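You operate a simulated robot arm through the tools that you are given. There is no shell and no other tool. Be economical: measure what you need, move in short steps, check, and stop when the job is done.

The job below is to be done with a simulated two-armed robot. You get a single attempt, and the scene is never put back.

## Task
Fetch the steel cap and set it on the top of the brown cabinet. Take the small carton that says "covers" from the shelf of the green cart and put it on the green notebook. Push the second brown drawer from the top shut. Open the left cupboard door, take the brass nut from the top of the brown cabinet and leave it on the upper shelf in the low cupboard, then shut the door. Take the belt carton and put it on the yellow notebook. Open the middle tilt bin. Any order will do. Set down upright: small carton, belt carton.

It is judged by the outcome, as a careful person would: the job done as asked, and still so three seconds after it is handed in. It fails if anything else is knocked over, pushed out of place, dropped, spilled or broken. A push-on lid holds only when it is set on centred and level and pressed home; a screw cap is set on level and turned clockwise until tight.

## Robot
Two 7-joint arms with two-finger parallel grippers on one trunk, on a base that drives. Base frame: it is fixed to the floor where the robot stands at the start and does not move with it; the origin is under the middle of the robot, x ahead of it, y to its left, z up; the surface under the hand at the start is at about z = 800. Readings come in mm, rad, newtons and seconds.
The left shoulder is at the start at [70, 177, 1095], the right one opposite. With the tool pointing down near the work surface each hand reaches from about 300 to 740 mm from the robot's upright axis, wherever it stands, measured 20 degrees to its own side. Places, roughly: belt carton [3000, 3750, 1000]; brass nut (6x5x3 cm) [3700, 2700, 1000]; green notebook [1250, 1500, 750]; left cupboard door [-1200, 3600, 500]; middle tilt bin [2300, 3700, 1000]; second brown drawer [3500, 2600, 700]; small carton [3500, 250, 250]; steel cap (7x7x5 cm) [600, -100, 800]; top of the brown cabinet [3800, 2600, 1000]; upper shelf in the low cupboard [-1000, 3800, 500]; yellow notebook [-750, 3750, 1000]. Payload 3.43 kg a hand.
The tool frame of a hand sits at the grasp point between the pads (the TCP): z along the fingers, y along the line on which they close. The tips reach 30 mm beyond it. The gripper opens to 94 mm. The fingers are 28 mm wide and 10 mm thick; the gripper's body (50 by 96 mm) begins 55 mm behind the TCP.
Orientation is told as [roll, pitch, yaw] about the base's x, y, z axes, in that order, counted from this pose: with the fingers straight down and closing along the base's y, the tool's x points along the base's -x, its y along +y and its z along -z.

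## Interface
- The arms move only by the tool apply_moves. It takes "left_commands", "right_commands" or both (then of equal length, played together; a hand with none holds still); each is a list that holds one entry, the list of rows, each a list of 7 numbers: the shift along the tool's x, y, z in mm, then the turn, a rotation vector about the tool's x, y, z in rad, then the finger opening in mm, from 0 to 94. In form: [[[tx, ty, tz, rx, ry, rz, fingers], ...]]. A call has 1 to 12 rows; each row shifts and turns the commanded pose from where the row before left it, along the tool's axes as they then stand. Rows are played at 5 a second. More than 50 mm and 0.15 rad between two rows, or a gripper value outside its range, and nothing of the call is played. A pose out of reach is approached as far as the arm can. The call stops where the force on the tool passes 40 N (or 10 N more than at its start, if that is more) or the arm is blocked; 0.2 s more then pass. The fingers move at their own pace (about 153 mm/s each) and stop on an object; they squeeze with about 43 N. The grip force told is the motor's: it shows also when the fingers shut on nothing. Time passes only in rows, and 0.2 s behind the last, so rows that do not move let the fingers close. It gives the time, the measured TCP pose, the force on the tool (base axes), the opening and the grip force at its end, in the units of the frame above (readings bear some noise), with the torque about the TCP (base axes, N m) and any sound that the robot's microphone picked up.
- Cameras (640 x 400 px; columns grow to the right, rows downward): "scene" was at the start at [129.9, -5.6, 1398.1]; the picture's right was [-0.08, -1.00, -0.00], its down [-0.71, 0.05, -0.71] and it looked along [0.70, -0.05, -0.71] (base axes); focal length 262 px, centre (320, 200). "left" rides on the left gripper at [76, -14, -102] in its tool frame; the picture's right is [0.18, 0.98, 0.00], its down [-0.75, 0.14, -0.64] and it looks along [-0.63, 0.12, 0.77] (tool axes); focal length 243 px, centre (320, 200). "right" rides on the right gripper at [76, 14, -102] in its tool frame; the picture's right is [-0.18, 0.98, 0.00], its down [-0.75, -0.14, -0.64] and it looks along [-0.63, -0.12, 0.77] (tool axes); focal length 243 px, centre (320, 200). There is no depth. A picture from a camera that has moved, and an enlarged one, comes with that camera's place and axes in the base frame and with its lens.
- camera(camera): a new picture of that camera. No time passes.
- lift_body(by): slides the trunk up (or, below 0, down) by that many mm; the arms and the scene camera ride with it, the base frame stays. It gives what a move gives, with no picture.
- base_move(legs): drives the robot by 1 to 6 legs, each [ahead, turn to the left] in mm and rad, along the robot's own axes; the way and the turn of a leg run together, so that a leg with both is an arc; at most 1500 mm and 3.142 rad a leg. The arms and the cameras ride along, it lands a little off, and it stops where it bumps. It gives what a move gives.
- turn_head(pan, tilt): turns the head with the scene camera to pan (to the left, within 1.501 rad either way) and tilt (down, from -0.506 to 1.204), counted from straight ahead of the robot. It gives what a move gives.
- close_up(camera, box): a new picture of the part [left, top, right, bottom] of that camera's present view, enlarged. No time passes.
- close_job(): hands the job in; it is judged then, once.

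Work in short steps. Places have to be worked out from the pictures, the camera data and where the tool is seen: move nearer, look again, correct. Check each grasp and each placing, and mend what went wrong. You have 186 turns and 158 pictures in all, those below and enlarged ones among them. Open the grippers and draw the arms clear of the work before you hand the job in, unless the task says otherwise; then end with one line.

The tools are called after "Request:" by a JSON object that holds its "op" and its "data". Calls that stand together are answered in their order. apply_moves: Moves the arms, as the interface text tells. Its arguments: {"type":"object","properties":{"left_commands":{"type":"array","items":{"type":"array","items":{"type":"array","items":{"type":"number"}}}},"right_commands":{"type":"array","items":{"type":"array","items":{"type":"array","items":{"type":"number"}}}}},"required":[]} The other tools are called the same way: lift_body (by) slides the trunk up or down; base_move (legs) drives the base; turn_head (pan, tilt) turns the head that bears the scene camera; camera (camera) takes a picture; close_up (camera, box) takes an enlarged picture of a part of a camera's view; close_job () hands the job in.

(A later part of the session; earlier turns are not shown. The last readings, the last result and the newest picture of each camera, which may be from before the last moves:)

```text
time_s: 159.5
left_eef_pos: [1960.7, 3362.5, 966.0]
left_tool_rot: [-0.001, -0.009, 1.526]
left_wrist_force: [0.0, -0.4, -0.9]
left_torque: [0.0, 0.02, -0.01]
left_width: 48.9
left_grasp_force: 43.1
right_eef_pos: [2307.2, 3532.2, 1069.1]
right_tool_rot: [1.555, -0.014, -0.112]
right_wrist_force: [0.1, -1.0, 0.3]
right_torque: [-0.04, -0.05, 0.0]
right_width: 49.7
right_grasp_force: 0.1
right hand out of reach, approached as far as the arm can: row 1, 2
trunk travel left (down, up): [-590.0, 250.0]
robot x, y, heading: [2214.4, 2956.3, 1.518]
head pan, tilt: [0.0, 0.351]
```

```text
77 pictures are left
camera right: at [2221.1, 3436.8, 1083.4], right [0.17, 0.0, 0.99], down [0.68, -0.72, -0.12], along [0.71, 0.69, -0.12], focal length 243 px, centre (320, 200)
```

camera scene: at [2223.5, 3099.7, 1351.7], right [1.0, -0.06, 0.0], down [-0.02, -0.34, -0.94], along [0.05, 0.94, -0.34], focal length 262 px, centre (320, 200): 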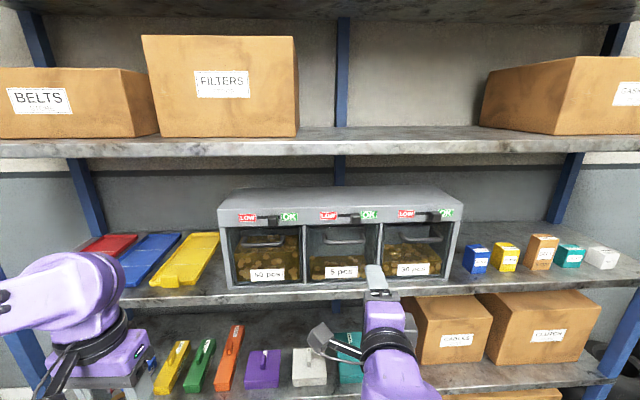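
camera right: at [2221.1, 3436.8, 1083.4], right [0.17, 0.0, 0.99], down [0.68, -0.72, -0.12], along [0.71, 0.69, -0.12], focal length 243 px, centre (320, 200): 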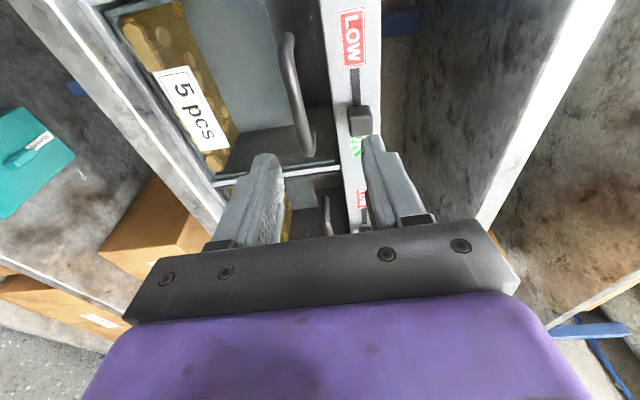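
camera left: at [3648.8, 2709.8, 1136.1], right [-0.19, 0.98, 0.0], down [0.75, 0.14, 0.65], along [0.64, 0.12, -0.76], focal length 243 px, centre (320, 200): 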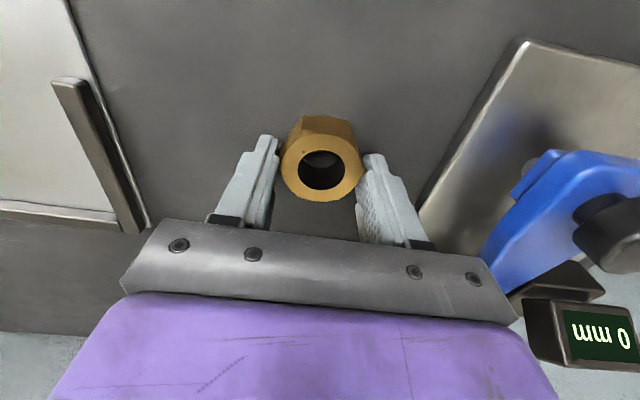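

Request:
{"op": "lift_body", "data": {"by": -19}}

Request:
{"op": "apply_moves", "data": {"right_commands": [[[5, 0, 30, 0, 0, 0, 38], [4, 0, 30, 0, 0, 0, 38], [0, 0, 0, 0, 0, 0, 38]]]}}

Request:
{"op": "camera", "data": {"camera": "right"}}

```text
time_s: 160.1
left_eef_pos: [1959.7, 3364.1, 946.4]
left_tool_rot: [-0.003, -0.011, 1.526]
left_wrist_force: [0.0, -0.5, -2.4]
left_torque: [-0.02, 0.01, 0.03]
left_width: 49.3
left_grasp_force: 43.5
right_eef_pos: [2306.0, 3531.4, 1051.2]
right_tool_rot: [1.555, -0.014, -0.109]
right_wrist_force: [-0.6, -0.4, 0.8]
right_torque: [-0.02, 0.01, 0.01]
right_width: 49.9
right_grasp_force: 0.1
trunk travel left (down, up): [-571.0, 269.0]
robot x, y, heading: [2216.5, 2954.7, 1.514]
head pan, tilt: [0.0, 0.351]
```

```text
time_s: 160.9
left_eef_pos: [1960.4, 3361.7, 946.6]
left_tool_rot: [-0.001, -0.007, 1.526]
left_wrist_force: [-0.2, 0.1, -0.2]
left_torque: [0.03, -0.02, -0.01]
left_width: 49.0
left_grasp_force: 43.1
right_eef_pos: [2305.9, 3592.4, 1052.3]
right_tool_rot: [1.548, -0.017, -0.107]
right_wrist_force: [0.2, -0.4, -0.5]
right_torque: [-0.02, -0.01, 0.02]
right_width: 38.1
right_grasp_force: 0.2
trunk travel left (down, up): [-571.0, 269.0]
robot x, y, heading: [2215.8, 2956.2, 1.515]
head pan, tilt: [0.0, 0.351]
```

```text
76 pictures are left
camera right: at [2220.4, 3498.0, 1066.7], right [0.17, 0.0, 0.99], down [0.68, -0.72, -0.11], along [0.71, 0.69, -0.12], focal length 243 px, centre (320, 200)
```

right: 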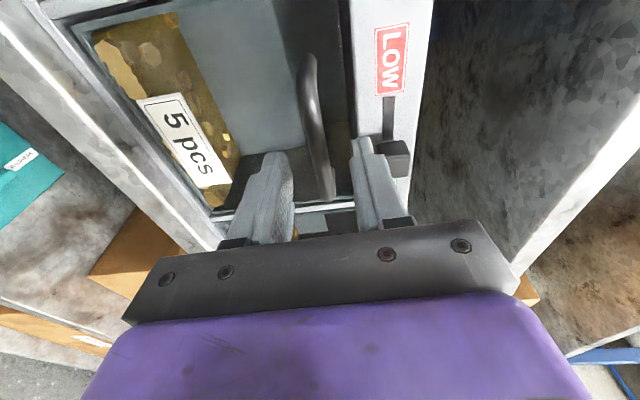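

The bar is between the fingers. I advance 36 mm and close.

Request:
{"op": "apply_moves", "data": {"right_commands": [[[3, 0, 18, 0, 0, 0, 38], [2, 0, 18, 0, 0, 0, 38], [0, 0, 0, 0, 0, 0, 38]]]}}

Request:
{"op": "camera", "data": {"camera": "right"}}

```text
time_s: 161.7
left_eef_pos: [1960.8, 3363.0, 946.4]
left_tool_rot: [-0.002, -0.01, 1.525]
left_wrist_force: [-0.5, -0.7, -1.3]
left_torque: [0.02, 0.02, -0.02]
left_width: 49.0
left_grasp_force: 42.9
right_eef_pos: [2307.3, 3628.1, 1054.8]
right_tool_rot: [1.547, -0.016, -0.107]
right_wrist_force: [0.3, -0.3, -0.1]
right_torque: [0.0, 0.0, 0.0]
right_width: 37.8
right_grasp_force: 0.1
right hand out of reach, approached as far as the arm can: row 1, 2
trunk travel left (down, up): [-571.0, 269.0]
robot x, y, heading: [2217.9, 2957.0, 1.512]
head pan, tilt: [0.0, 0.351]
```

```text
75 pictures are left
camera right: at [2222.3, 3533.2, 1070.4], right [0.17, 0.01, 0.99], down [0.68, -0.72, -0.11], along [0.71, 0.69, -0.13], focal length 243 px, centre (320, 200)
```

right: 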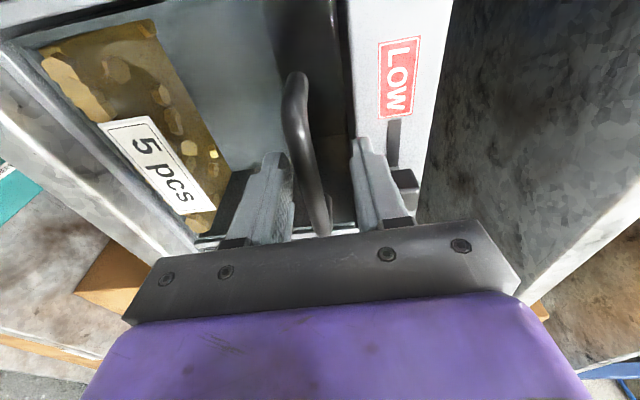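

Closing on the bar.

Request:
{"op": "apply_moves", "data": {"right_commands": [[[0, 0, 0, 0, 0, 0, 20], [0, 0, 0, 0, 0, 0, 0], [0, 0, 0, 0, 0, 0, 0], [0, 0, 0, 0, 0, 0, 0]]]}}

Request:
{"op": "apply_moves", "data": {"right_commands": [[[0, 0, -8, 0, 0, 0, 0], [0, -2, -8, 0, 0, 0, 0], [0, -4, -8, 0, 0, 0, 0], [0, -6, -8, 0, 0, 0, 0], [0, 0, 0, 0, 0, 0, 0]]]}}

Request:
{"op": "camera", "data": {"camera": "scene"}}

```text
time_s: 162.7
left_eef_pos: [1960.4, 3363.0, 948.1]
left_tool_rot: [-0.002, -0.008, 1.524]
left_wrist_force: [0.7, -0.4, -2.2]
left_torque: [0.02, -0.01, -0.02]
left_width: 49.3
left_grasp_force: 43.5
right_eef_pos: [2308.3, 3628.7, 1051.8]
right_tool_rot: [1.535, -0.021, -0.106]
right_wrist_force: [1.1, -2.7, -7.4]
right_torque: [-0.13, -0.03, 0.36]
right_width: 15.9
right_grasp_force: 44.7
trunk travel left (down, up): [-571.0, 269.0]
robot x, y, heading: [2216.2, 2955.5, 1.509]
head pan, tilt: [0.0, 0.351]
stopped in row 4 (right hand): the force on the tool passed its limit at 41 N (the readings are from after the stop); the commanded pose is now the measured one
```

```text
time_s: 163.9
left_eef_pos: [1962.0, 3364.7, 945.4]
left_tool_rot: [-0.001, -0.008, 1.527]
left_wrist_force: [-0.3, -0.8, -2.3]
left_torque: [-0.02, 0.0, -0.03]
left_width: 49.0
left_grasp_force: 42.9
right_eef_pos: [2306.8, 3598.3, 1041.4]
right_tool_rot: [1.532, -0.023, -0.102]
right_wrist_force: [8.1, 5.6, -8.1]
right_torque: [-0.06, 1.29, -0.35]
right_width: 11.8
right_grasp_force: 45.1
trunk travel left (down, up): [-571.0, 269.0]
robot x, y, heading: [2217.8, 2958.6, 1.511]
head pan, tilt: [0.0, 0.351]
```

```text
74 pictures are left
camera scene: at [2226.1, 3102.3, 1332.3], right [1.0, -0.06, 0.0], down [-0.02, -0.35, -0.94], along [0.05, 0.94, -0.35], focal length 262 px, centre (320, 200)
```

scene: 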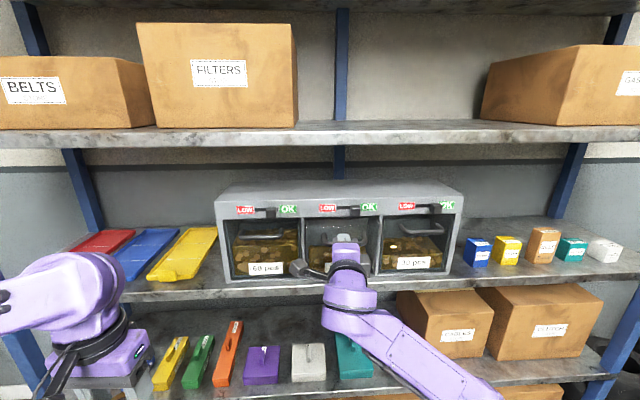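

It's giving way (moved 30 mm with ~10 N). I continue pulling back and down.

Request:
{"op": "apply_moves", "data": {"right_commands": [[[0, -6, -8, 0, 0, 0, 0], [0, -8, -8, 0, 0, 0, 0], [0, -8, -8, 0, 0, 0, 0], [0, -10, -7, 0, 0, 0, 0], [0, 0, 0, 0, 0, 0, 0]]]}}

Request:
{"op": "camera", "data": {"camera": "right"}}

Request:
{"op": "close_up", "data": {"camera": "scene", "box": [200, 170, 480, 300]}}

```text
time_s: 165.0
left_eef_pos: [1958.8, 3365.5, 945.5]
left_tool_rot: [-0.002, -0.006, 1.528]
left_wrist_force: [0.9, 0.4, -1.9]
left_torque: [0.04, 0.02, -0.03]
left_width: 48.9
left_grasp_force: 43.2
right_eef_pos: [2308.3, 3566.4, 1020.1]
right_tool_rot: [1.51, -0.025, -0.085]
right_wrist_force: [-12.8, 17.5, -20.2]
right_torque: [-0.25, 1.13, -0.24]
right_width: 12.2
right_grasp_force: 45.6
right hand out of reach, approached as far as the arm can: row 1, 2, 3, 4
trunk travel left (down, up): [-571.0, 269.0]
robot x, y, heading: [2215.4, 2958.6, 1.515]
head pan, tilt: [0.0, 0.351]
stopped in row 5 (right hand): the force on the tool passed its limit at 42 N (the readings are from after the stop); the commanded pose is now the measured one
```

```text
73 pictures are left
camera right: at [2224.2, 3470.9, 1039.2], right [0.16, 0.05, 0.99], down [0.7, -0.71, -0.08], along [0.7, 0.7, -0.15], focal length 243 px, centre (320, 200)
```

right: 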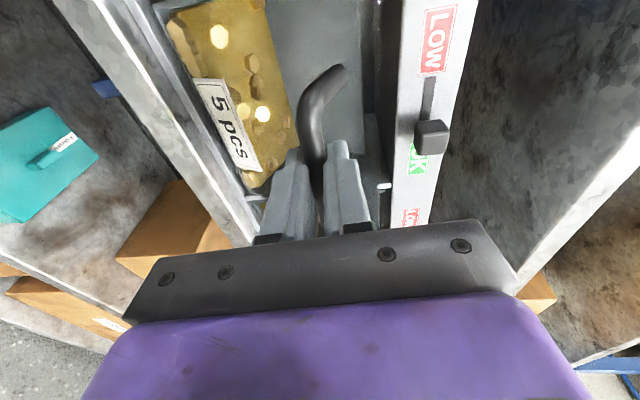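

```text
2.29 times, centred on (340, 235) of scene
camera zoom: at [2222.0, 3104.8, 1332.1], right [1.0, -0.05, 0.0], down [-0.02, -0.35, -0.94], along [0.05, 0.94, -0.35], focal length 599 px, centre (274, 120)
```

zoom: 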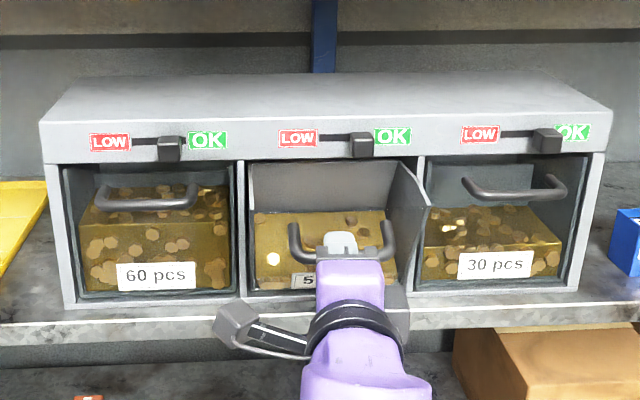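

The bin is tilting out (~35°). I try a bit further, more downward, to see if it's at its stop.

Request:
{"op": "apply_moves", "data": {"right_commands": [[[0, -8, -3, 0, 0, 0, 0], [0, -8, -4, 0, 0, 0, 0], [0, -8, -5, 0, 0, 0, 0], [0, 0, 0, 0, 0, 0, 0]]]}}

Request:
{"op": "close_up", "data": {"camera": "scene", "box": [200, 170, 480, 300]}}

```text
time_s: 166.0
left_eef_pos: [1956.1, 3368.7, 943.3]
left_tool_rot: [-0.007, -0.002, 1.525]
left_wrist_force: [0.2, 0.2, 0.1]
left_torque: [0.01, 0.02, -0.02]
left_width: 49.1
left_grasp_force: 43.3
right_eef_pos: [2312.6, 3554.6, 1012.1]
right_tool_rot: [1.508, -0.032, -0.083]
right_wrist_force: [-24.7, 19.4, -19.2]
right_torque: [-0.23, 1.39, 0.69]
right_width: 12.2
right_grasp_force: 45.0
right hand out of reach, approached as far as the arm can: row 2, 3
trunk travel left (down, up): [-571.0, 269.0]
robot x, y, heading: [2216.5, 2957.4, 1.523]
head pan, tilt: [0.0, 0.351]
```

```text
2.29 times, centred on (340, 235) of scene
camera zoom: at [2217.2, 3107.7, 1331.7], right [1.0, -0.05, 0.01], down [-0.01, -0.35, -0.94], along [0.05, 0.94, -0.35], focal length 599 px, centre (274, 120)
```

zoom: 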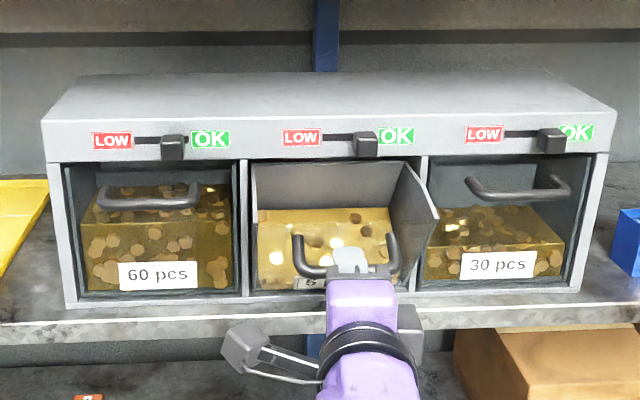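

The bar still pulls the hand down, so it wants to open further; I lower the trunk a little.

Request:
{"op": "lift_body", "data": {"by": -15}}

Request:
{"op": "apply_moves", "data": {"right_commands": [[[0, 0, -5, 0, 0, 0, 0], [0, -3, -4, 0, 0, 0, 0], [0, 0, 0, 0, 0, 0, 0]]]}}

Request:
{"op": "close_up", "data": {"camera": "scene", "box": [200, 170, 480, 300]}}

```text
time_s: 166.6
left_eef_pos: [1957.3, 3362.3, 930.3]
left_tool_rot: [-0.006, -0.009, 1.525]
left_wrist_force: [0.1, -0.1, -1.0]
left_torque: [0.01, 0.0, -0.04]
left_width: 49.1
left_grasp_force: 43.5
right_eef_pos: [2310.9, 3547.2, 1004.0]
right_tool_rot: [1.521, -0.029, -0.086]
right_wrist_force: [-22.1, -1.3, 0.4]
right_torque: [0.11, 1.34, 0.84]
right_width: 11.8
right_grasp_force: 45.3
trunk travel left (down, up): [-556.0, 284.0]
robot x, y, heading: [2216.4, 2956.0, 1.518]
head pan, tilt: [0.0, 0.351]
```

```text
time_s: 167.4
left_eef_pos: [1957.4, 3364.2, 930.0]
left_tool_rot: [-0.003, -0.006, 1.526]
left_wrist_force: [0.6, -0.3, -1.2]
left_torque: [-0.02, 0.02, 0.02]
left_width: 49.0
left_grasp_force: 42.8
right_eef_pos: [2311.6, 3543.4, 997.1]
right_tool_rot: [1.511, -0.032, -0.085]
right_wrist_force: [-18.3, 8.8, -6.9]
right_torque: [-0.13, 1.31, 0.12]
right_width: 11.7
right_grasp_force: 45.0
trunk travel left (down, up): [-556.0, 284.0]
robot x, y, heading: [2216.4, 2957.8, 1.519]
head pan, tilt: [0.0, 0.351]
```

```text
2.29 times, centred on (340, 235) of scene
camera zoom: at [2218.7, 3103.2, 1317.2], right [1.0, -0.05, 0.0], down [-0.02, -0.35, -0.94], along [0.05, 0.94, -0.35], focal length 599 px, centre (274, 120)
```

zoom: 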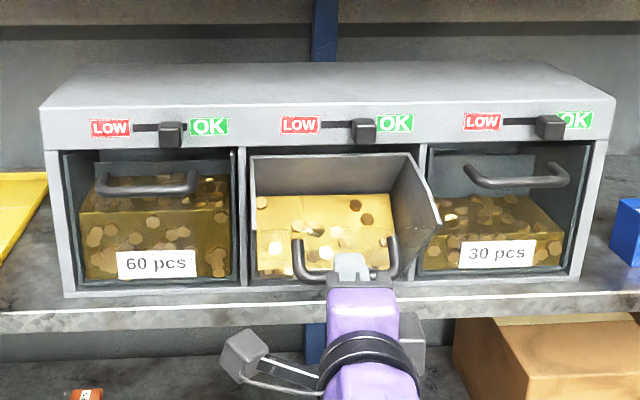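

Well open. I release the bar and withdraw straight back.

Request:
{"op": "apply_moves", "data": {"right_commands": [[[0, 0, 0, 0, 0, 0, 30], [0, 0, 0, 0, 0, 0, 40], [0, 0, -25, 0, 0, 0, 40], [0, 0, -40, 0, 0, 0, 40], [0, 0, -40, 0, 0, 0, 40], [0, 0, 0, 0, 0, 0, 60]]]}}

Request:
{"op": "close_up", "data": {"camera": "scene", "box": [200, 170, 480, 300]}}

```text
time_s: 168.8
left_eef_pos: [1958.9, 3364.0, 930.7]
left_tool_rot: [0.0, -0.011, 1.526]
left_wrist_force: [0.4, -0.2, -1.0]
left_torque: [-0.01, 0.0, -0.02]
left_width: 48.8
left_grasp_force: 42.7
right_eef_pos: [2307.1, 3434.7, 1007.2]
right_tool_rot: [1.515, -0.03, -0.085]
right_wrist_force: [0.0, 1.1, 0.4]
right_torque: [-0.02, 0.0, -0.01]
right_width: 60.1
right_grasp_force: 0.0
trunk travel left (down, up): [-556.0, 284.0]
robot x, y, heading: [2218.1, 2956.4, 1.521]
head pan, tilt: [0.0, 0.351]
```

```text
2.29 times, centred on (340, 235) of scene
camera zoom: at [2222.8, 3100.5, 1317.6], right [1.0, -0.05, 0.0], down [-0.02, -0.34, -0.94], along [0.05, 0.94, -0.34], focal length 599 px, centre (274, 120)
```

zoom: 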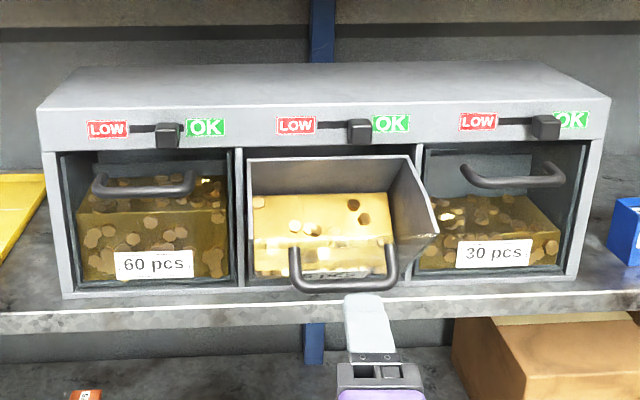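

Bin stays open. I roll the right hand back (closing horizontal, fingers ~30° down) for the carton.

Request:
{"op": "apply_moves", "data": {"right_commands": [[[0, 0, -20, 0, 0, -0.143, 60], [0, 0, -20, 0, 0, -0.143, 60], [0, 0, 0, 0, 0, -0.143, 60], [0, 0, 0, 0, 0, -0.143, 60], [0, 0, 0, 0, 0, -0.143, 60], [0, 0, 0, 0, 0, -0.143, 60], [0, 0, 0, 0, 0, -0.143, 60], [0, 0, 0, 0, 0, -0.143, 60], [0, 0, 0, 0, 0, -0.143, 60], [0, 0, 0, 0, 0, -0.143, 60], [0, 0, 0, 0, 0, -0.143, 60]]]}}

Request:
{"op": "apply_moves", "data": {"right_commands": [[[0, 0, 0, 0, 0.13, 0, 76], [0, 0, 0, 0, 0.13, 0, 76], [0, 0, 0, 0, 0.13, 0, 76], [0, 0, 0, 0, 0.13, 0, 76], [0, 0, 0, 0, 0, 0, 76]]]}}

Request:
{"op": "camera", "data": {"camera": "right"}}

```text
time_s: 171.2
left_eef_pos: [1959.2, 3361.3, 931.1]
left_tool_rot: [-0.002, -0.01, 1.527]
left_wrist_force: [-0.5, -0.6, -1.4]
left_torque: [-0.03, 0.01, -0.02]
left_width: 49.0
left_grasp_force: 42.7
right_eef_pos: [2304.0, 3396.3, 1006.9]
right_tool_rot: [-0.522, -1.511, 2.005]
right_wrist_force: [-0.7, -0.1, -0.5]
right_torque: [0.0, 0.01, 0.01]
right_width: 60.1
right_grasp_force: 0.0
trunk travel left (down, up): [-556.0, 284.0]
robot x, y, heading: [2216.2, 2955.6, 1.517]
head pan, tilt: [0.0, 0.351]
```

```text
time_s: 172.6
left_eef_pos: [1959.9, 3363.0, 931.7]
left_tool_rot: [0.0, -0.01, 1.524]
left_wrist_force: [-0.3, 0.8, -1.2]
left_torque: [-0.01, 0.04, 0.01]
left_width: 48.8
left_grasp_force: 43.2
right_eef_pos: [2332.8, 3410.9, 991.3]
right_tool_rot: [-0.258, -1.014, 1.62]
right_wrist_force: [0.1, -0.3, 0.7]
right_torque: [-0.01, 0.0, -0.03]
right_width: 76.1
right_grasp_force: 0.0
right hand out of reach, approached as far as the arm can: row 4
trunk travel left (down, up): [-556.0, 284.0]
robot x, y, heading: [2220.5, 2952.6, 1.519]
head pan, tilt: [0.0, 0.351]
stopped in row 5 (right hand): the arm was blocked; the commanded pose is now the measured one
```

```text
68 pictures are left
camera right: at [2300.5, 3286.9, 976.8], right [-0.96, 0.26, 0.02], down [-0.02, -0.16, 0.99], along [0.26, 0.95, 0.16], focal length 243 px, centre (320, 200)
```

right: 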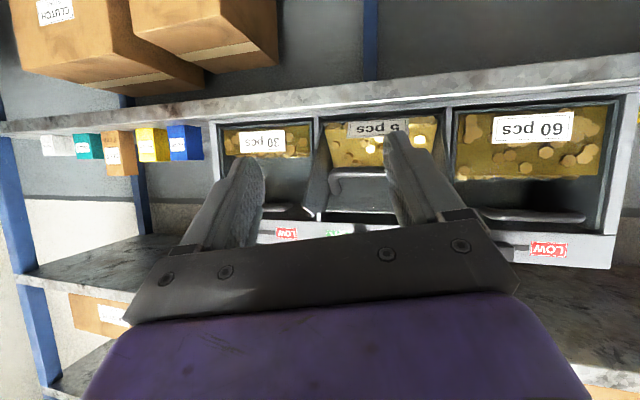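

I level the hand's roll/yaw, then drive the base over to the carton.

Request:
{"op": "apply_moves", "data": {"right_commands": [[[0, 0, 0, 0, 0, 0.082, 76], [0, 0, 0, 0, 0, 0.082, 76], [0, 0, 0, -0.106, 0, -0.064, 76], [0, 0, 0, -0.106, 0, -0.064, 76]]]}}

Request:
{"op": "base_move", "data": {"legs": [[0, -1.32], [550, 0], [0, 1.37]]}}

Request:
{"op": "camera", "data": {"camera": "scene"}}

Request:
{"op": "camera", "data": {"camera": "right"}}

```text
time_s: 173.6
left_eef_pos: [1961.9, 3363.4, 932.1]
left_tool_rot: [0.0, -0.01, 1.526]
left_wrist_force: [1.0, 0.4, -2.1]
left_torque: [-0.02, 0.02, 0.01]
left_width: 48.6
left_grasp_force: 43.0
right_eef_pos: [2313.9, 3411.9, 988.2]
right_tool_rot: [0.03, -1.073, 1.535]
right_wrist_force: [0.1, 0.1, -0.4]
right_torque: [-0.01, 0.02, 0.0]
right_width: 75.7
right_grasp_force: 0.1
right hand out of reach, approached as far as the arm can: row 3, 4
trunk travel left (down, up): [-556.0, 284.0]
robot x, y, heading: [2217.7, 2952.2, 1.517]
head pan, tilt: [0.0, 0.351]
```

```text
time_s: 183.5
left_eef_pos: [2476.1, 3452.2, 931.5]
left_tool_rot: [-0.001, -0.009, 1.6]
left_wrist_force: [1.1, 0.3, -1.6]
left_torque: [-0.01, -0.02, -0.02]
left_width: 48.3
left_grasp_force: 43.1
right_eef_pos: [2825.6, 3526.1, 988.9]
right_tool_rot: [0.023, -1.075, 1.615]
right_wrist_force: [-0.4, 0.4, -0.1]
right_torque: [0.04, -0.02, -0.02]
right_width: 75.8
right_grasp_force: 0.1
trunk travel left (down, up): [-556.0, 284.0]
robot x, y, heading: [2760.7, 3066.0, 1.592]
head pan, tilt: [0.0, 0.351]
```

```text
67 pictures are left
camera scene: at [2758.6, 3210.0, 1317.7], right [1.0, 0.02, 0.0], down [0.01, -0.34, -0.94], along [-0.02, 0.94, -0.34], focal length 262 px, centre (320, 200)
```

scene: 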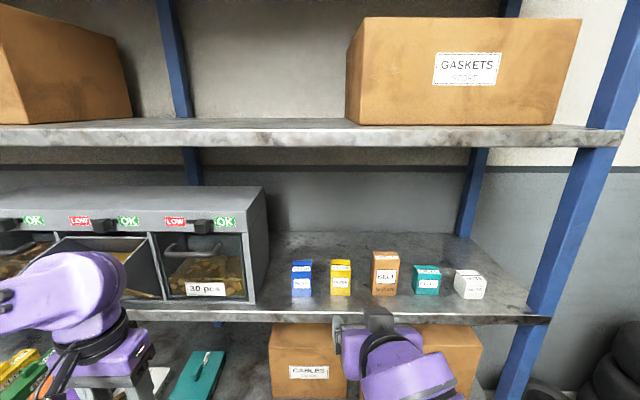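

```text
66 pictures are left
camera right: at [2820.4, 3397.6, 971.2], right [-0.98, 0.02, 0.17], down [0.17, -0.2, 0.97], along [0.06, 0.98, 0.19], focal length 243 px, centre (320, 200)
```

right: 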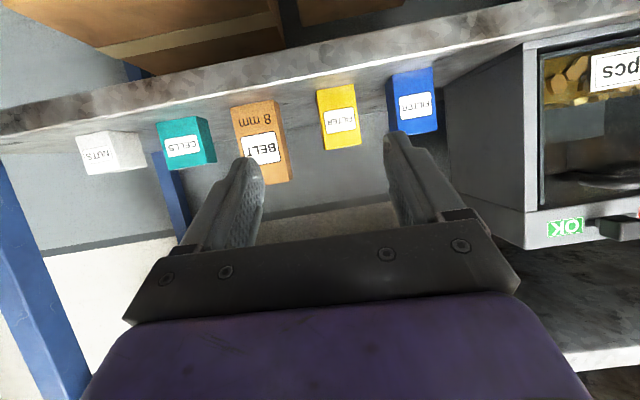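

Belt carton front centre: (2902, 3734, 942). I align the hand in front of it.

Request:
{"op": "apply_moves", "data": {"right_commands": [[[0, 0, 0, 0.061, 0, 0.033, 76], [-5, -25, 31, 0, 0, 0, 76], [-5, -25, 31, 0, 0, 0, 76], [-5, -26, 31, 0, 0, 0, 76], [0, 0, 0, 0, 0, 0, 76]]]}}

Request:
{"op": "camera", "data": {"camera": "right"}}

```text
time_s: 184.7
left_eef_pos: [2475.6, 3453.6, 931.3]
left_tool_rot: [-0.003, -0.009, 1.601]
left_wrist_force: [0.1, 0.4, -0.9]
left_torque: [-0.02, -0.01, 0.04]
left_width: 48.6
left_grasp_force: 42.9
right_eef_pos: [2901.8, 3616.5, 956.9]
right_tool_rot: [0.025, -1.073, 1.544]
right_wrist_force: [-0.5, -0.5, -0.2]
right_torque: [-0.01, -0.03, -0.02]
right_width: 75.9
right_grasp_force: 0.1
trunk travel left (down, up): [-556.0, 284.0]
robot x, y, heading: [2762.5, 3067.6, 1.589]
head pan, tilt: [0.0, 0.351]
```

```text
65 pictures are left
camera right: at [2887.5, 3488.8, 938.3], right [-0.98, 0.09, 0.17], down [0.15, -0.21, 0.97], along [0.13, 0.97, 0.19], focal length 243 px, centre (320, 200)
```

right: 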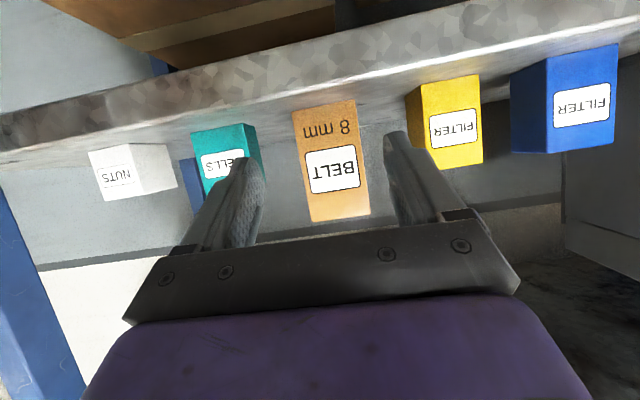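

Well centred. I advance horizontally onto the carton.

Request:
{"op": "apply_moves", "data": {"right_commands": [[[-12.8, 0, 23.8, 0, 0, 0, 76], [-12.8, 0, 23.8, 0, 0, 0, 76], [-12.8, 0, 23.8, 0, 0, 0, 76], [-12.8, 0, 23.8, 0, 0, 0, 76], [-12.8, 0, 23.8, 0, 0, 0, 76], [0, 0, 0, 0, 0, 0, 76]]]}}

Request:
{"op": "camera", "data": {"camera": "right"}}

```text
time_s: 186.1
left_eef_pos: [2475.9, 3451.6, 932.0]
left_tool_rot: [-0.003, -0.008, 1.6]
left_wrist_force: [1.4, -0.2, -1.5]
left_torque: [0.04, 0.01, -0.03]
left_width: 48.3
left_grasp_force: 43.0
right_eef_pos: [2904.5, 3749.1, 954.6]
right_tool_rot: [0.024, -1.074, 1.543]
right_wrist_force: [0.3, 0.4, 0.5]
right_torque: [0.0, 0.02, -0.01]
right_width: 76.0
right_grasp_force: 0.1
trunk travel left (down, up): [-556.0, 284.0]
robot x, y, heading: [2764.3, 3062.5, 1.592]
head pan, tilt: [0.0, 0.351]
```

```text
64 pictures are left
camera right: at [2891.0, 3621.1, 937.0], right [-0.98, 0.09, 0.17], down [0.15, -0.21, 0.97], along [0.13, 0.97, 0.19], focal length 243 px, centre (320, 200)
```

right: 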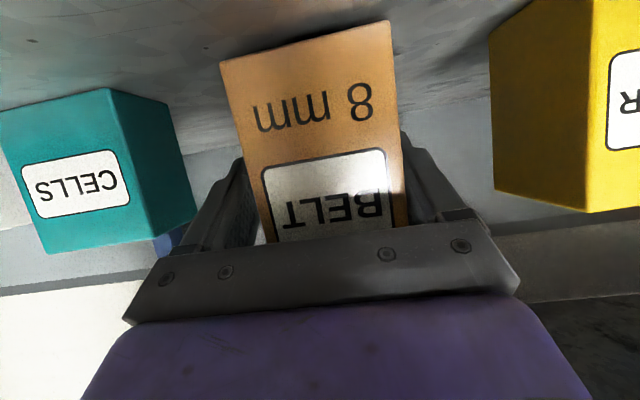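

Request:
{"op": "apply_moves", "data": {"right_commands": [[[0, 0, 0, 0, 0, 0, 60], [0, 0, 0, 0, 0, 0, 40], [0, 0, 0, 0, 0, 0, 40], [0, 0, 0, 0, 0, 0, 40]]]}}

Request:
{"op": "lift_body", "data": {"by": 40}}

Request:
{"op": "camera", "data": {"camera": "right"}}

```text
time_s: 187.1
left_eef_pos: [2476.2, 3453.1, 932.0]
left_tool_rot: [-0.002, -0.008, 1.601]
left_wrist_force: [-0.3, -0.3, -2.3]
left_torque: [-0.05, 0.0, -0.02]
left_width: 48.5
left_grasp_force: 43.1
right_eef_pos: [2906.0, 3748.3, 955.2]
right_tool_rot: [0.024, -1.073, 1.545]
right_wrist_force: [1.0, 1.5, 1.9]
right_torque: [0.07, -0.1, -0.01]
right_width: 59.0
right_grasp_force: 43.0
trunk travel left (down, up): [-556.0, 284.0]
robot x, y, heading: [2763.3, 3065.8, 1.589]
head pan, tilt: [0.0, 0.351]
```

```text
time_s: 187.9
left_eef_pos: [2476.7, 3453.0, 970.3]
left_tool_rot: [-0.002, -0.008, 1.601]
left_wrist_force: [0.9, -0.3, -1.6]
left_torque: [-0.01, 0.0, 0.01]
left_width: 48.8
left_grasp_force: 42.6
right_eef_pos: [2904.7, 3749.7, 994.5]
right_tool_rot: [0.024, -1.072, 1.545]
right_wrist_force: [-0.7, 0.2, -1.2]
right_torque: [0.03, -0.05, -0.01]
right_width: 59.1
right_grasp_force: 43.4
trunk travel left (down, up): [-596.0, 244.0]
robot x, y, heading: [2763.7, 3067.8, 1.588]
head pan, tilt: [0.0, 0.351]
```

```text
63 pictures are left
camera right: at [2890.6, 3621.4, 976.5], right [-0.98, 0.09, 0.17], down [0.15, -0.21, 0.97], along [0.13, 0.97, 0.19], focal length 243 px, centre (320, 200)
```

right: 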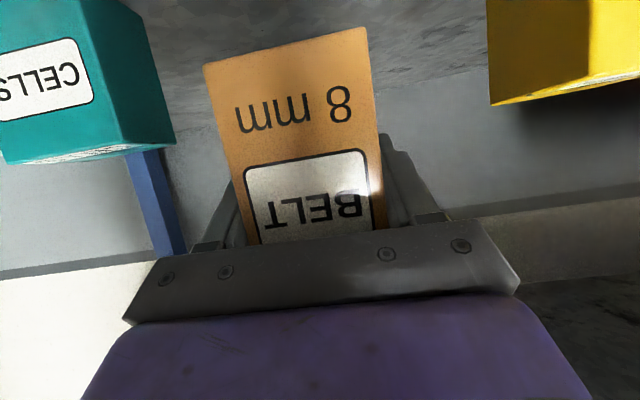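

Carton held. I back out of the shelf and bring the left hand into a narrow pose for travelling.

Request:
{"op": "base_move", "data": {"legs": [[-350, 0]]}}

Request:
{"op": "apply_moves", "data": {"left_commands": [[[-28, -30, -10, 0, 0, 0, 0], [-28, -30, -10, 0, 0, 0, 0], [-28, -30, -10, 0, 0, 0, 0], [-28, -30, -10, 0, 0, 0, 0], [-28, -30, -10, 0, 0, 0, 0], [-28, -30, -10, 0, 0, 0, 0]]], "right_commands": [[[-6, -4, -14, 0, 0, 0, 40], [-6, -4, -14, 0, 0, 0, 40], [-6, -4, -14, 0, 0, 0, 40], [-6, -4, -14, 0, 0, 0, 40], [-6, -4, -14, 0, 0, 0, 40], [-6, -4, -14, 0, 0, 0, 40]]]}}

Request:
{"op": "base_move", "data": {"legs": [[0, 1.26], [1480, 0]]}}

Request:
{"op": "camera", "data": {"camera": "scene"}}

```text
time_s: 190.2
left_eef_pos: [2483.2, 3094.5, 971.0]
left_tool_rot: [-0.002, -0.01, 1.602]
left_wrist_force: [0.3, 0.5, -1.7]
left_torque: [0.03, 0.03, 0.01]
left_width: 48.4
left_grasp_force: 42.7
right_eef_pos: [2910.0, 3393.0, 996.5]
right_tool_rot: [0.024, -1.074, 1.546]
right_wrist_force: [-0.6, -0.6, -1.3]
right_torque: [0.02, 0.02, 0.02]
right_width: 58.8
right_grasp_force: 43.2
trunk travel left (down, up): [-596.0, 244.0]
robot x, y, heading: [2772.2, 2712.0, 1.594]
head pan, tilt: [0.0, 0.351]
```

```text
time_s: 191.6
left_eef_pos: [2659.7, 3268.2, 1032.3]
left_tool_rot: [0.0, -0.008, 1.601]
left_wrist_force: [0.5, 0.0, -0.9]
left_torque: [-0.04, 0.0, 0.0]
left_width: 48.2
left_grasp_force: 42.9
right_eef_pos: [2935.7, 3337.4, 1065.4]
right_tool_rot: [0.029, -1.072, 1.543]
right_wrist_force: [0.1, 0.7, -1.8]
right_torque: [0.0, 0.0, 0.05]
right_width: 58.7
right_grasp_force: 42.7
trunk travel left (down, up): [-596.0, 244.0]
robot x, y, heading: [2772.0, 2710.2, 1.591]
head pan, tilt: [0.0, 0.351]
```

```text
time_s: 202.0
left_eef_pos: [795.1, 3206.7, 1034.7]
left_tool_rot: [-0.002, -0.01, 2.853]
left_wrist_force: [-0.4, 0.7, -2.0]
left_torque: [0.03, 0.01, 0.01]
left_width: 43.3
left_grasp_force: 43.3
right_eef_pos: [818.0, 3490.7, 1066.6]
right_tool_rot: [0.024, -1.072, 2.797]
right_wrist_force: [-0.2, 0.4, -1.7]
right_torque: [-0.01, 0.03, -0.02]
right_width: 58.7
right_grasp_force: 43.4
trunk travel left (down, up): [-596.0, 244.0]
robot x, y, heading: [1361.0, 3135.5, 2.843]
head pan, tilt: [0.0, 0.351]
```

```text
62 pictures are left
camera scene: at [1222.7, 3181.1, 1357.6], right [0.29, 0.96, 0.0], down [0.33, -0.1, -0.94], along [-0.9, 0.28, -0.34], focal length 262 px, centre (320, 200)
```

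scene: 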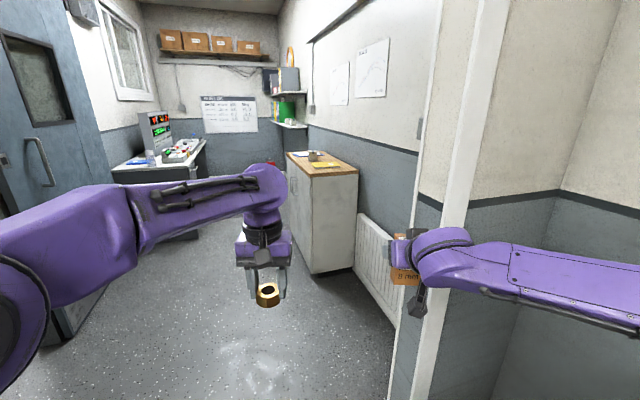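

Passage is clear. I continue to the low cupboard (front ≈ y 3695, right end ≈ x -626).

Request:
{"op": "base_move", "data": {"legs": [[0, 0.3], [1480, 0], [600, 0], [0, -1.571]]}}

Request:
{"op": "turn_head", "data": {"pan": 0, "tilt": 0.6}}

Request:
{"op": "camera", "data": {"camera": "scene"}}

```text
time_s: 217.3
left_eef_pos: [-837.2, 3684.6, 1032.6]
left_tool_rot: [-0.002, -0.008, 1.577]
left_wrist_force: [-0.2, -0.2, -1.5]
left_torque: [0.01, -0.02, -0.01]
left_width: 43.1
left_grasp_force: 43.2
right_eef_pos: [-559.2, 3746.6, 1066.1]
right_tool_rot: [0.024, -1.073, 1.522]
right_wrist_force: [-0.6, 0.0, -0.7]
right_torque: [0.02, 0.02, 0.02]
right_width: 59.0
right_grasp_force: 43.4
trunk travel left (down, up): [-596.0, 244.0]
robot x, y, heading: [-739.0, 3119.2, 1.572]
head pan, tilt: [0.0, 0.351]
```

```text
time_s: 218.1
left_eef_pos: [-836.3, 3685.2, 1031.4]
left_tool_rot: [0.0, -0.009, 1.578]
left_wrist_force: [-0.2, -0.8, -1.7]
left_torque: [-0.01, 0.01, 0.0]
left_width: 43.1
left_grasp_force: 43.5
right_eef_pos: [-559.9, 3746.7, 1065.9]
right_tool_rot: [0.023, -1.074, 1.522]
right_wrist_force: [0.2, 0.5, -1.2]
right_torque: [-0.02, 0.02, 0.02]
right_width: 59.0
right_grasp_force: 43.2
trunk travel left (down, up): [-596.0, 244.0]
robot x, y, heading: [-740.0, 3122.2, 1.574]
head pan, tilt: [0.0, 0.6]
```

```text
61 pictures are left
camera scene: at [-739.1, 3263.2, 1334.9], right [1.0, 0.0, 0.0], down [0.0, -0.56, -0.83], along [0.0, 0.83, -0.56], focal length 262 px, centre (320, 200)
```

scene: 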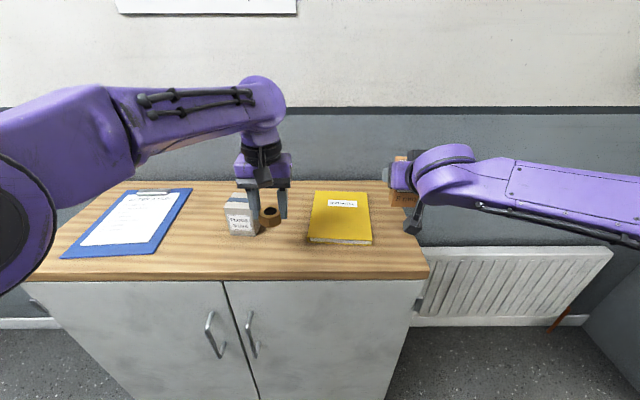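

The yellow notebook is ahead at ≈(-688, 3800). I move the left hand (nut) back/left and bring the carton over the notebook, then look.

Request:
{"op": "apply_moves", "data": {"left_commands": [[[30, 20, -20, 0, 0, 0, 0], [30, 25, -10, 0, 0, 0, 0], [30, 25, 0, 0, 0, 0, 0], [30, 25, 0, 0, 0, 0, 0]]], "right_commands": [[[0, 32, 0, 0, 0, 0, 40], [0, 32, 0, 0, 0, 0, 40], [0, 32, 0, 0, 0, 0, 40], [0, 32, 0, 0, 0, 0, 40]]]}}

Request:
{"op": "camera", "data": {"camera": "scene"}}

Request:
{"op": "camera", "data": {"camera": "right"}}

```text
time_s: 219.1
left_eef_pos: [-939.8, 3561.9, 1060.9]
left_tool_rot: [-0.007, -0.012, 1.58]
left_wrist_force: [-1.8, -0.5, -2.0]
left_torque: [0.02, -0.07, 0.0]
left_width: 43.5
left_grasp_force: 42.4
right_eef_pos: [-696.3, 3750.1, 1070.5]
right_tool_rot: [0.011, -1.076, 1.535]
right_wrist_force: [-1.2, -1.2, -1.2]
right_torque: [0.04, -0.04, -0.04]
right_width: 58.6
right_grasp_force: 43.4
trunk travel left (down, up): [-596.0, 244.0]
robot x, y, heading: [-738.3, 3124.1, 1.568]
head pan, tilt: [0.0, 0.6]
```

```text
60 pictures are left
camera scene: at [-747.7, 3262.1, 1334.9], right [1.0, 0.0, 0.01], down [0.01, -0.56, -0.83], along [0.0, 0.83, -0.56], focal length 262 px, centre (320, 200)
```

scene: 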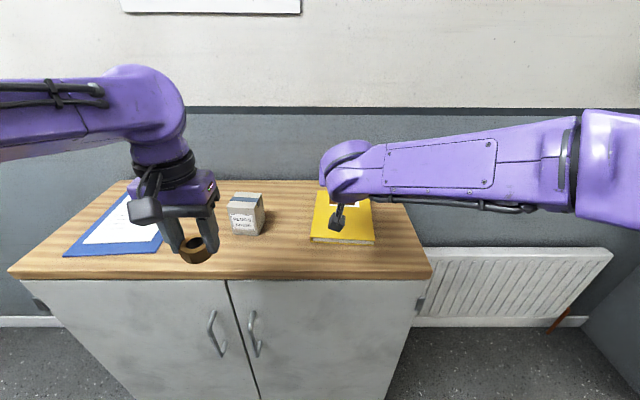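

```text
59 pictures are left
camera right: at [-712.5, 3623.4, 1051.0], right [-0.98, 0.11, 0.17], down [0.14, -0.21, 0.97], along [0.14, 0.97, 0.19], focal length 243 px, centre (320, 200)
```

right: 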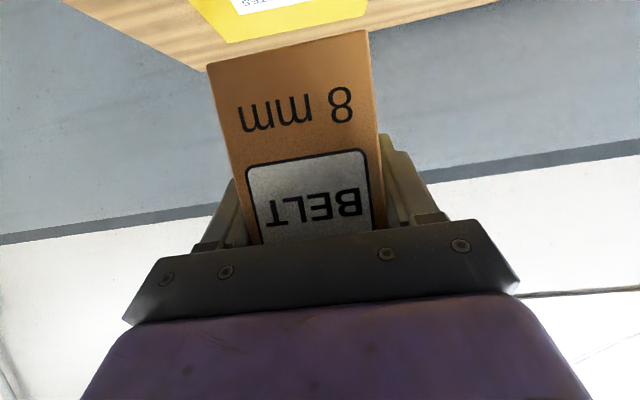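

Cupboard top is around z≈900, notebook spans y≈3731–3952 centred at x≈-686. I move forward 70 mm and down to TCP z≈1015, then look.

Request:
{"op": "apply_moves", "data": {"right_commands": [[[-11, -3, 20, 0, 0, 0, 40], [-11, -3, 21, 0, 0, 0, 40], [-11, -4, 21, 0, 0, 0, 40], [24, 0, 13, 0, 0, 0, 40], [24, 0, 13, 0, 0, 0, 40], [0, 0, 0, 0, 0, 0, 40]]]}}

Request:
{"op": "close_up", "data": {"camera": "scene", "box": [280, 130, 440, 260]}}

Request:
{"op": "camera", "data": {"camera": "right"}}

```text
time_s: 220.4
left_eef_pos: [-930.5, 3562.2, 1062.6]
left_tool_rot: [0.0, -0.009, 1.578]
left_wrist_force: [-0.6, 0.4, -0.7]
left_torque: [-0.03, -0.01, -0.01]
left_width: 43.0
left_grasp_force: 43.1
right_eef_pos: [-662.8, 3824.3, 1028.0]
right_tool_rot: [0.119, -1.084, 1.42]
right_wrist_force: [-0.7, -0.5, -0.3]
right_torque: [0.04, -0.02, 0.0]
right_width: 58.5
right_grasp_force: 42.7
trunk travel left (down, up): [-596.0, 244.0]
robot x, y, heading: [-737.3, 3124.3, 1.574]
head pan, tilt: [0.0, 0.6]
```

```text
3.08 times, centred on (360, 195) of scene
camera zoom: at [-738.5, 3263.0, 1334.9], right [1.0, 0.0, 0.0], down [0.0, -0.57, -0.82], along [0.0, 0.82, -0.57], focal length 806 px, centre (197, 215)
```

zoom: 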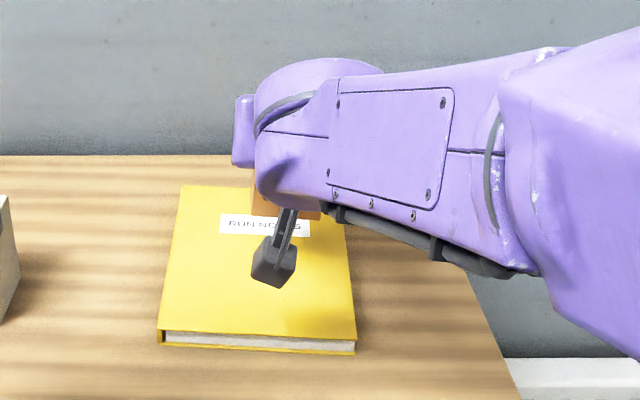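

```text
57 pictures are left
camera right: at [-682.0, 3697.1, 1009.4], right [-0.97, 0.13, 0.22], down [0.18, -0.23, 0.96], along [0.18, 0.96, 0.2], focal length 243 px, centre (320, 200)
```

right: 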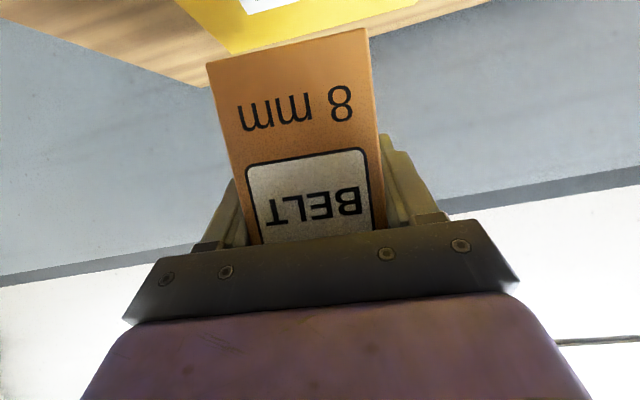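

I correct the small roll and x, then lower gently until contact.

Request:
{"op": "apply_moves", "data": {"right_commands": [[[0, 20, 0, 0, 0, -0.067, 40], [9, 0, 4.7, 0, 0, 0, 40], [9, 0, 4.7, 0, 0, 0, 40], [4.5, 0, 2.3, 0, 0, 0, 40], [0, 0, 0, 0, 0, 0, 40]]]}}

Request:
{"op": "camera", "data": {"camera": "left"}}

```text
time_s: 221.8
left_eef_pos: [-932.2, 3563.2, 1062.2]
left_tool_rot: [-0.001, -0.01, 1.578]
left_wrist_force: [0.0, 0.9, -1.4]
left_torque: [0.0, 0.0, -0.04]
left_width: 43.2
left_grasp_force: 43.3
right_eef_pos: [-666.6, 3829.6, 1012.9]
right_tool_rot: [0.07, -1.086, 1.465]
right_wrist_force: [0.0, 0.2, -2.0]
right_torque: [0.04, 0.04, 0.0]
right_width: 58.9
right_grasp_force: 43.6
trunk travel left (down, up): [-596.0, 244.0]
robot x, y, heading: [-739.6, 3121.3, 1.569]
head pan, tilt: [0.0, 0.6]
stopped in row 5 (right hand): the arm was blocked; the commanded pose is now the measured one
```

```text
56 pictures are left
camera left: at [-917.9, 3485.9, 1164.1], right [-0.98, -0.19, 0.0], down [-0.15, 0.75, 0.65], along [-0.12, 0.64, -0.76], focal length 243 px, centre (320, 200)
```

left: 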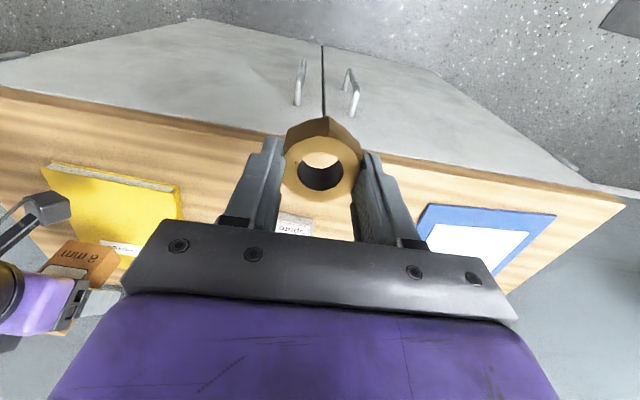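

The arm is near its reach limit, so I lower with the trunk instead, in small steps.

Request:
{"op": "lift_body", "data": {"by": -14}}

Request:
{"op": "lift_body", "data": {"by": -5}}

Request:
{"op": "close_up", "data": {"camera": "left", "box": [0, 140, 240, 300]}}

```text
time_s: 222.5
left_eef_pos: [-931.2, 3563.3, 1047.2]
left_tool_rot: [-0.001, -0.008, 1.577]
left_wrist_force: [-0.1, -0.7, -1.4]
left_torque: [0.01, -0.01, -0.03]
left_width: 43.3
left_grasp_force: 43.1
right_eef_pos: [-664.4, 3828.4, 998.6]
right_tool_rot: [0.068, -1.084, 1.47]
right_wrist_force: [0.3, -0.2, 0.1]
right_torque: [0.04, 0.01, 0.01]
right_width: 58.9
right_grasp_force: 43.2
trunk travel left (down, up): [-582.0, 258.0]
robot x, y, heading: [-734.8, 3123.4, 1.575]
head pan, tilt: [0.0, 0.6]
```

```text
time_s: 223.0
left_eef_pos: [-933.4, 3562.6, 1043.7]
left_tool_rot: [-0.001, -0.008, 1.579]
left_wrist_force: [-0.4, 0.0, -1.2]
left_torque: [0.01, 0.01, 0.05]
left_width: 43.3
left_grasp_force: 43.5
right_eef_pos: [-666.5, 3828.5, 993.0]
right_tool_rot: [0.068, -1.084, 1.468]
right_wrist_force: [0.0, -0.2, -1.2]
right_torque: [0.0, -0.01, 0.01]
right_width: 58.8
right_grasp_force: 43.2
trunk travel left (down, up): [-577.0, 263.0]
robot x, y, heading: [-738.0, 3121.6, 1.565]
head pan, tilt: [0.0, 0.6]
```

```text
2.50 times, centred on (120, 220) of left
camera zoom: at [-918.1, 3485.8, 1145.2], right [-0.98, -0.19, 0.0], down [-0.15, 0.75, 0.65], along [-0.12, 0.64, -0.76], focal length 606 px, centre (820, 150)
```

zoom: 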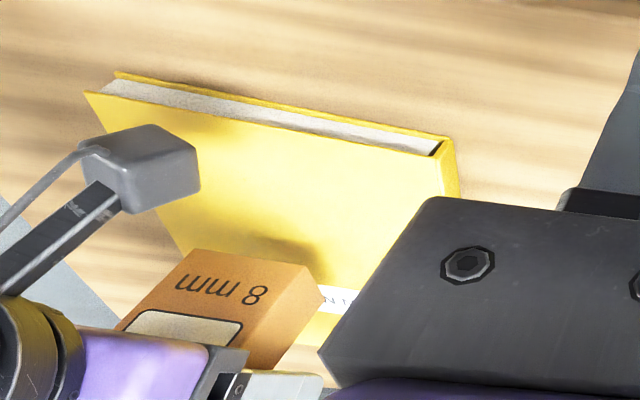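

The carton sits close to the notebook's right edge; I shift it 22 mm left and 25 mm back before setting down.

Request:
{"op": "apply_moves", "data": {"right_commands": [[[4, 6, -9, 0, 0, 0, 40], [4, 8, -9, 0, 0, 0, 40], [4, 8, -6, 0, 0, 0, 40], [0, 0, 0, 0, 0, 0, 40]]]}}

Request:
{"op": "close_up", "data": {"camera": "left", "box": [0, 140, 240, 300]}}

```text
time_s: 224.2
left_eef_pos: [-933.0, 3562.2, 1042.4]
left_tool_rot: [-0.002, -0.008, 1.578]
left_wrist_force: [0.0, -0.1, -1.1]
left_torque: [-0.04, -0.03, 0.0]
left_width: 43.1
left_grasp_force: 42.9
right_eef_pos: [-667.2, 3809.5, 1005.7]
right_tool_rot: [0.197, -1.075, 1.317]
right_wrist_force: [-1.1, -0.1, -0.8]
right_torque: [0.03, -0.01, -0.02]
right_width: 58.6
right_grasp_force: 43.1
trunk travel left (down, up): [-577.0, 263.0]
robot x, y, heading: [-737.5, 3125.9, 1.57]
head pan, tilt: [0.0, 0.6]
stopped in row 4 (right hand): the arm was blocked; the commanded pose is now the measured one
```

```text
2.50 times, centred on (120, 220) of left
camera zoom: at [-918.2, 3485.8, 1145.1], right [-0.98, -0.19, 0.0], down [-0.15, 0.75, 0.65], along [-0.12, 0.64, -0.76], focal length 606 px, centre (820, 150)
```

zoom: 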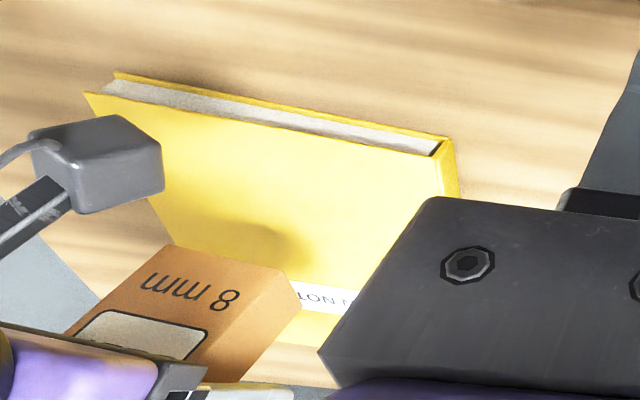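

The wrist is at its inboard limit, so I restore orientation, and use a small base turn to shift left instead.

Request:
{"op": "lift_body", "data": {"by": 12}}

Request:
{"op": "base_move", "data": {"legs": [[0, 0.1]]}}

Request:
{"op": "apply_moves", "data": {"right_commands": [[[0, -14, 0, 0, 0, -0.055, 40], [0, -14, 0, 0, 0, -0.052, 40], [0, -12, 0, 0, 0, 0, 40], [0, 0, 0, 0, 0, 0, 40]]]}}

Request:
{"op": "close_up", "data": {"camera": "left", "box": [0, 140, 240, 300]}}

```text
time_s: 224.8
left_eef_pos: [-932.4, 3562.5, 1055.5]
left_tool_rot: [-0.002, -0.009, 1.577]
left_wrist_force: [0.3, 0.3, -1.0]
left_torque: [0.01, 0.01, -0.01]
left_width: 43.1
left_grasp_force: 42.9
right_eef_pos: [-667.0, 3810.8, 1018.1]
right_tool_rot: [0.197, -1.076, 1.319]
right_wrist_force: [0.4, -0.3, -1.2]
right_torque: [0.02, -0.01, 0.0]
right_width: 58.9
right_grasp_force: 42.9
trunk travel left (down, up): [-589.0, 251.0]
robot x, y, heading: [-737.9, 3129.6, 1.569]
head pan, tilt: [0.0, 0.6]
```

```text
time_s: 225.7
left_eef_pos: [-974.1, 3541.9, 1053.8]
left_tool_rot: [-0.001, -0.007, 1.678]
left_wrist_force: [-0.4, 0.0, -1.7]
left_torque: [-0.04, 0.04, 0.0]
left_width: 43.2
left_grasp_force: 43.3
right_eef_pos: [-735.7, 3813.6, 1017.4]
right_tool_rot: [0.193, -1.075, 1.417]
right_wrist_force: [-0.5, 0.6, -0.3]
right_torque: [0.01, -0.01, -0.02]
right_width: 58.5
right_grasp_force: 42.7
trunk travel left (down, up): [-589.0, 251.0]
robot x, y, heading: [-737.2, 3125.1, 1.665]
head pan, tilt: [0.0, 0.6]
```

```text
time_s: 226.7
left_eef_pos: [-974.6, 3541.2, 1054.7]
left_tool_rot: [-0.002, -0.008, 1.677]
left_wrist_force: [-0.1, 0.6, -1.9]
left_torque: [0.03, 0.01, -0.04]
left_width: 43.2
left_grasp_force: 42.7
right_eef_pos: [-682.1, 3818.5, 1029.6]
right_tool_rot: [0.103, -1.093, 1.528]
right_wrist_force: [0.5, -1.0, -1.2]
right_torque: [0.02, 0.01, 0.0]
right_width: 58.7
right_grasp_force: 42.6
trunk travel left (down, up): [-589.0, 251.0]
robot x, y, heading: [-736.8, 3124.3, 1.671]
head pan, tilt: [0.0, 0.6]
```

```text
2.50 times, centred on (120, 220) of left
camera zoom: at [-953.1, 3466.4, 1157.2], right [-0.96, -0.29, 0.0], down [-0.22, 0.73, 0.65], along [-0.18, 0.62, -0.76], focal length 606 px, centre (820, 150)
```

zoom: 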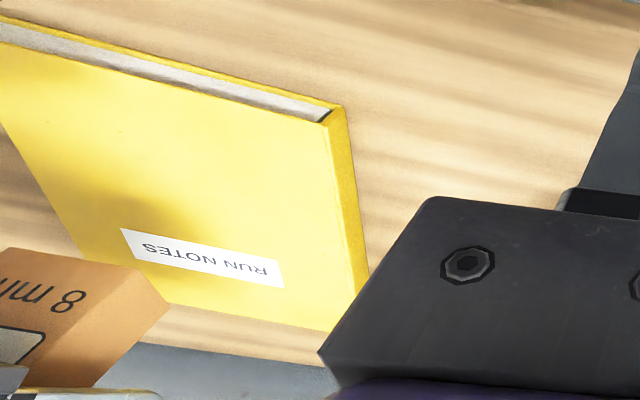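

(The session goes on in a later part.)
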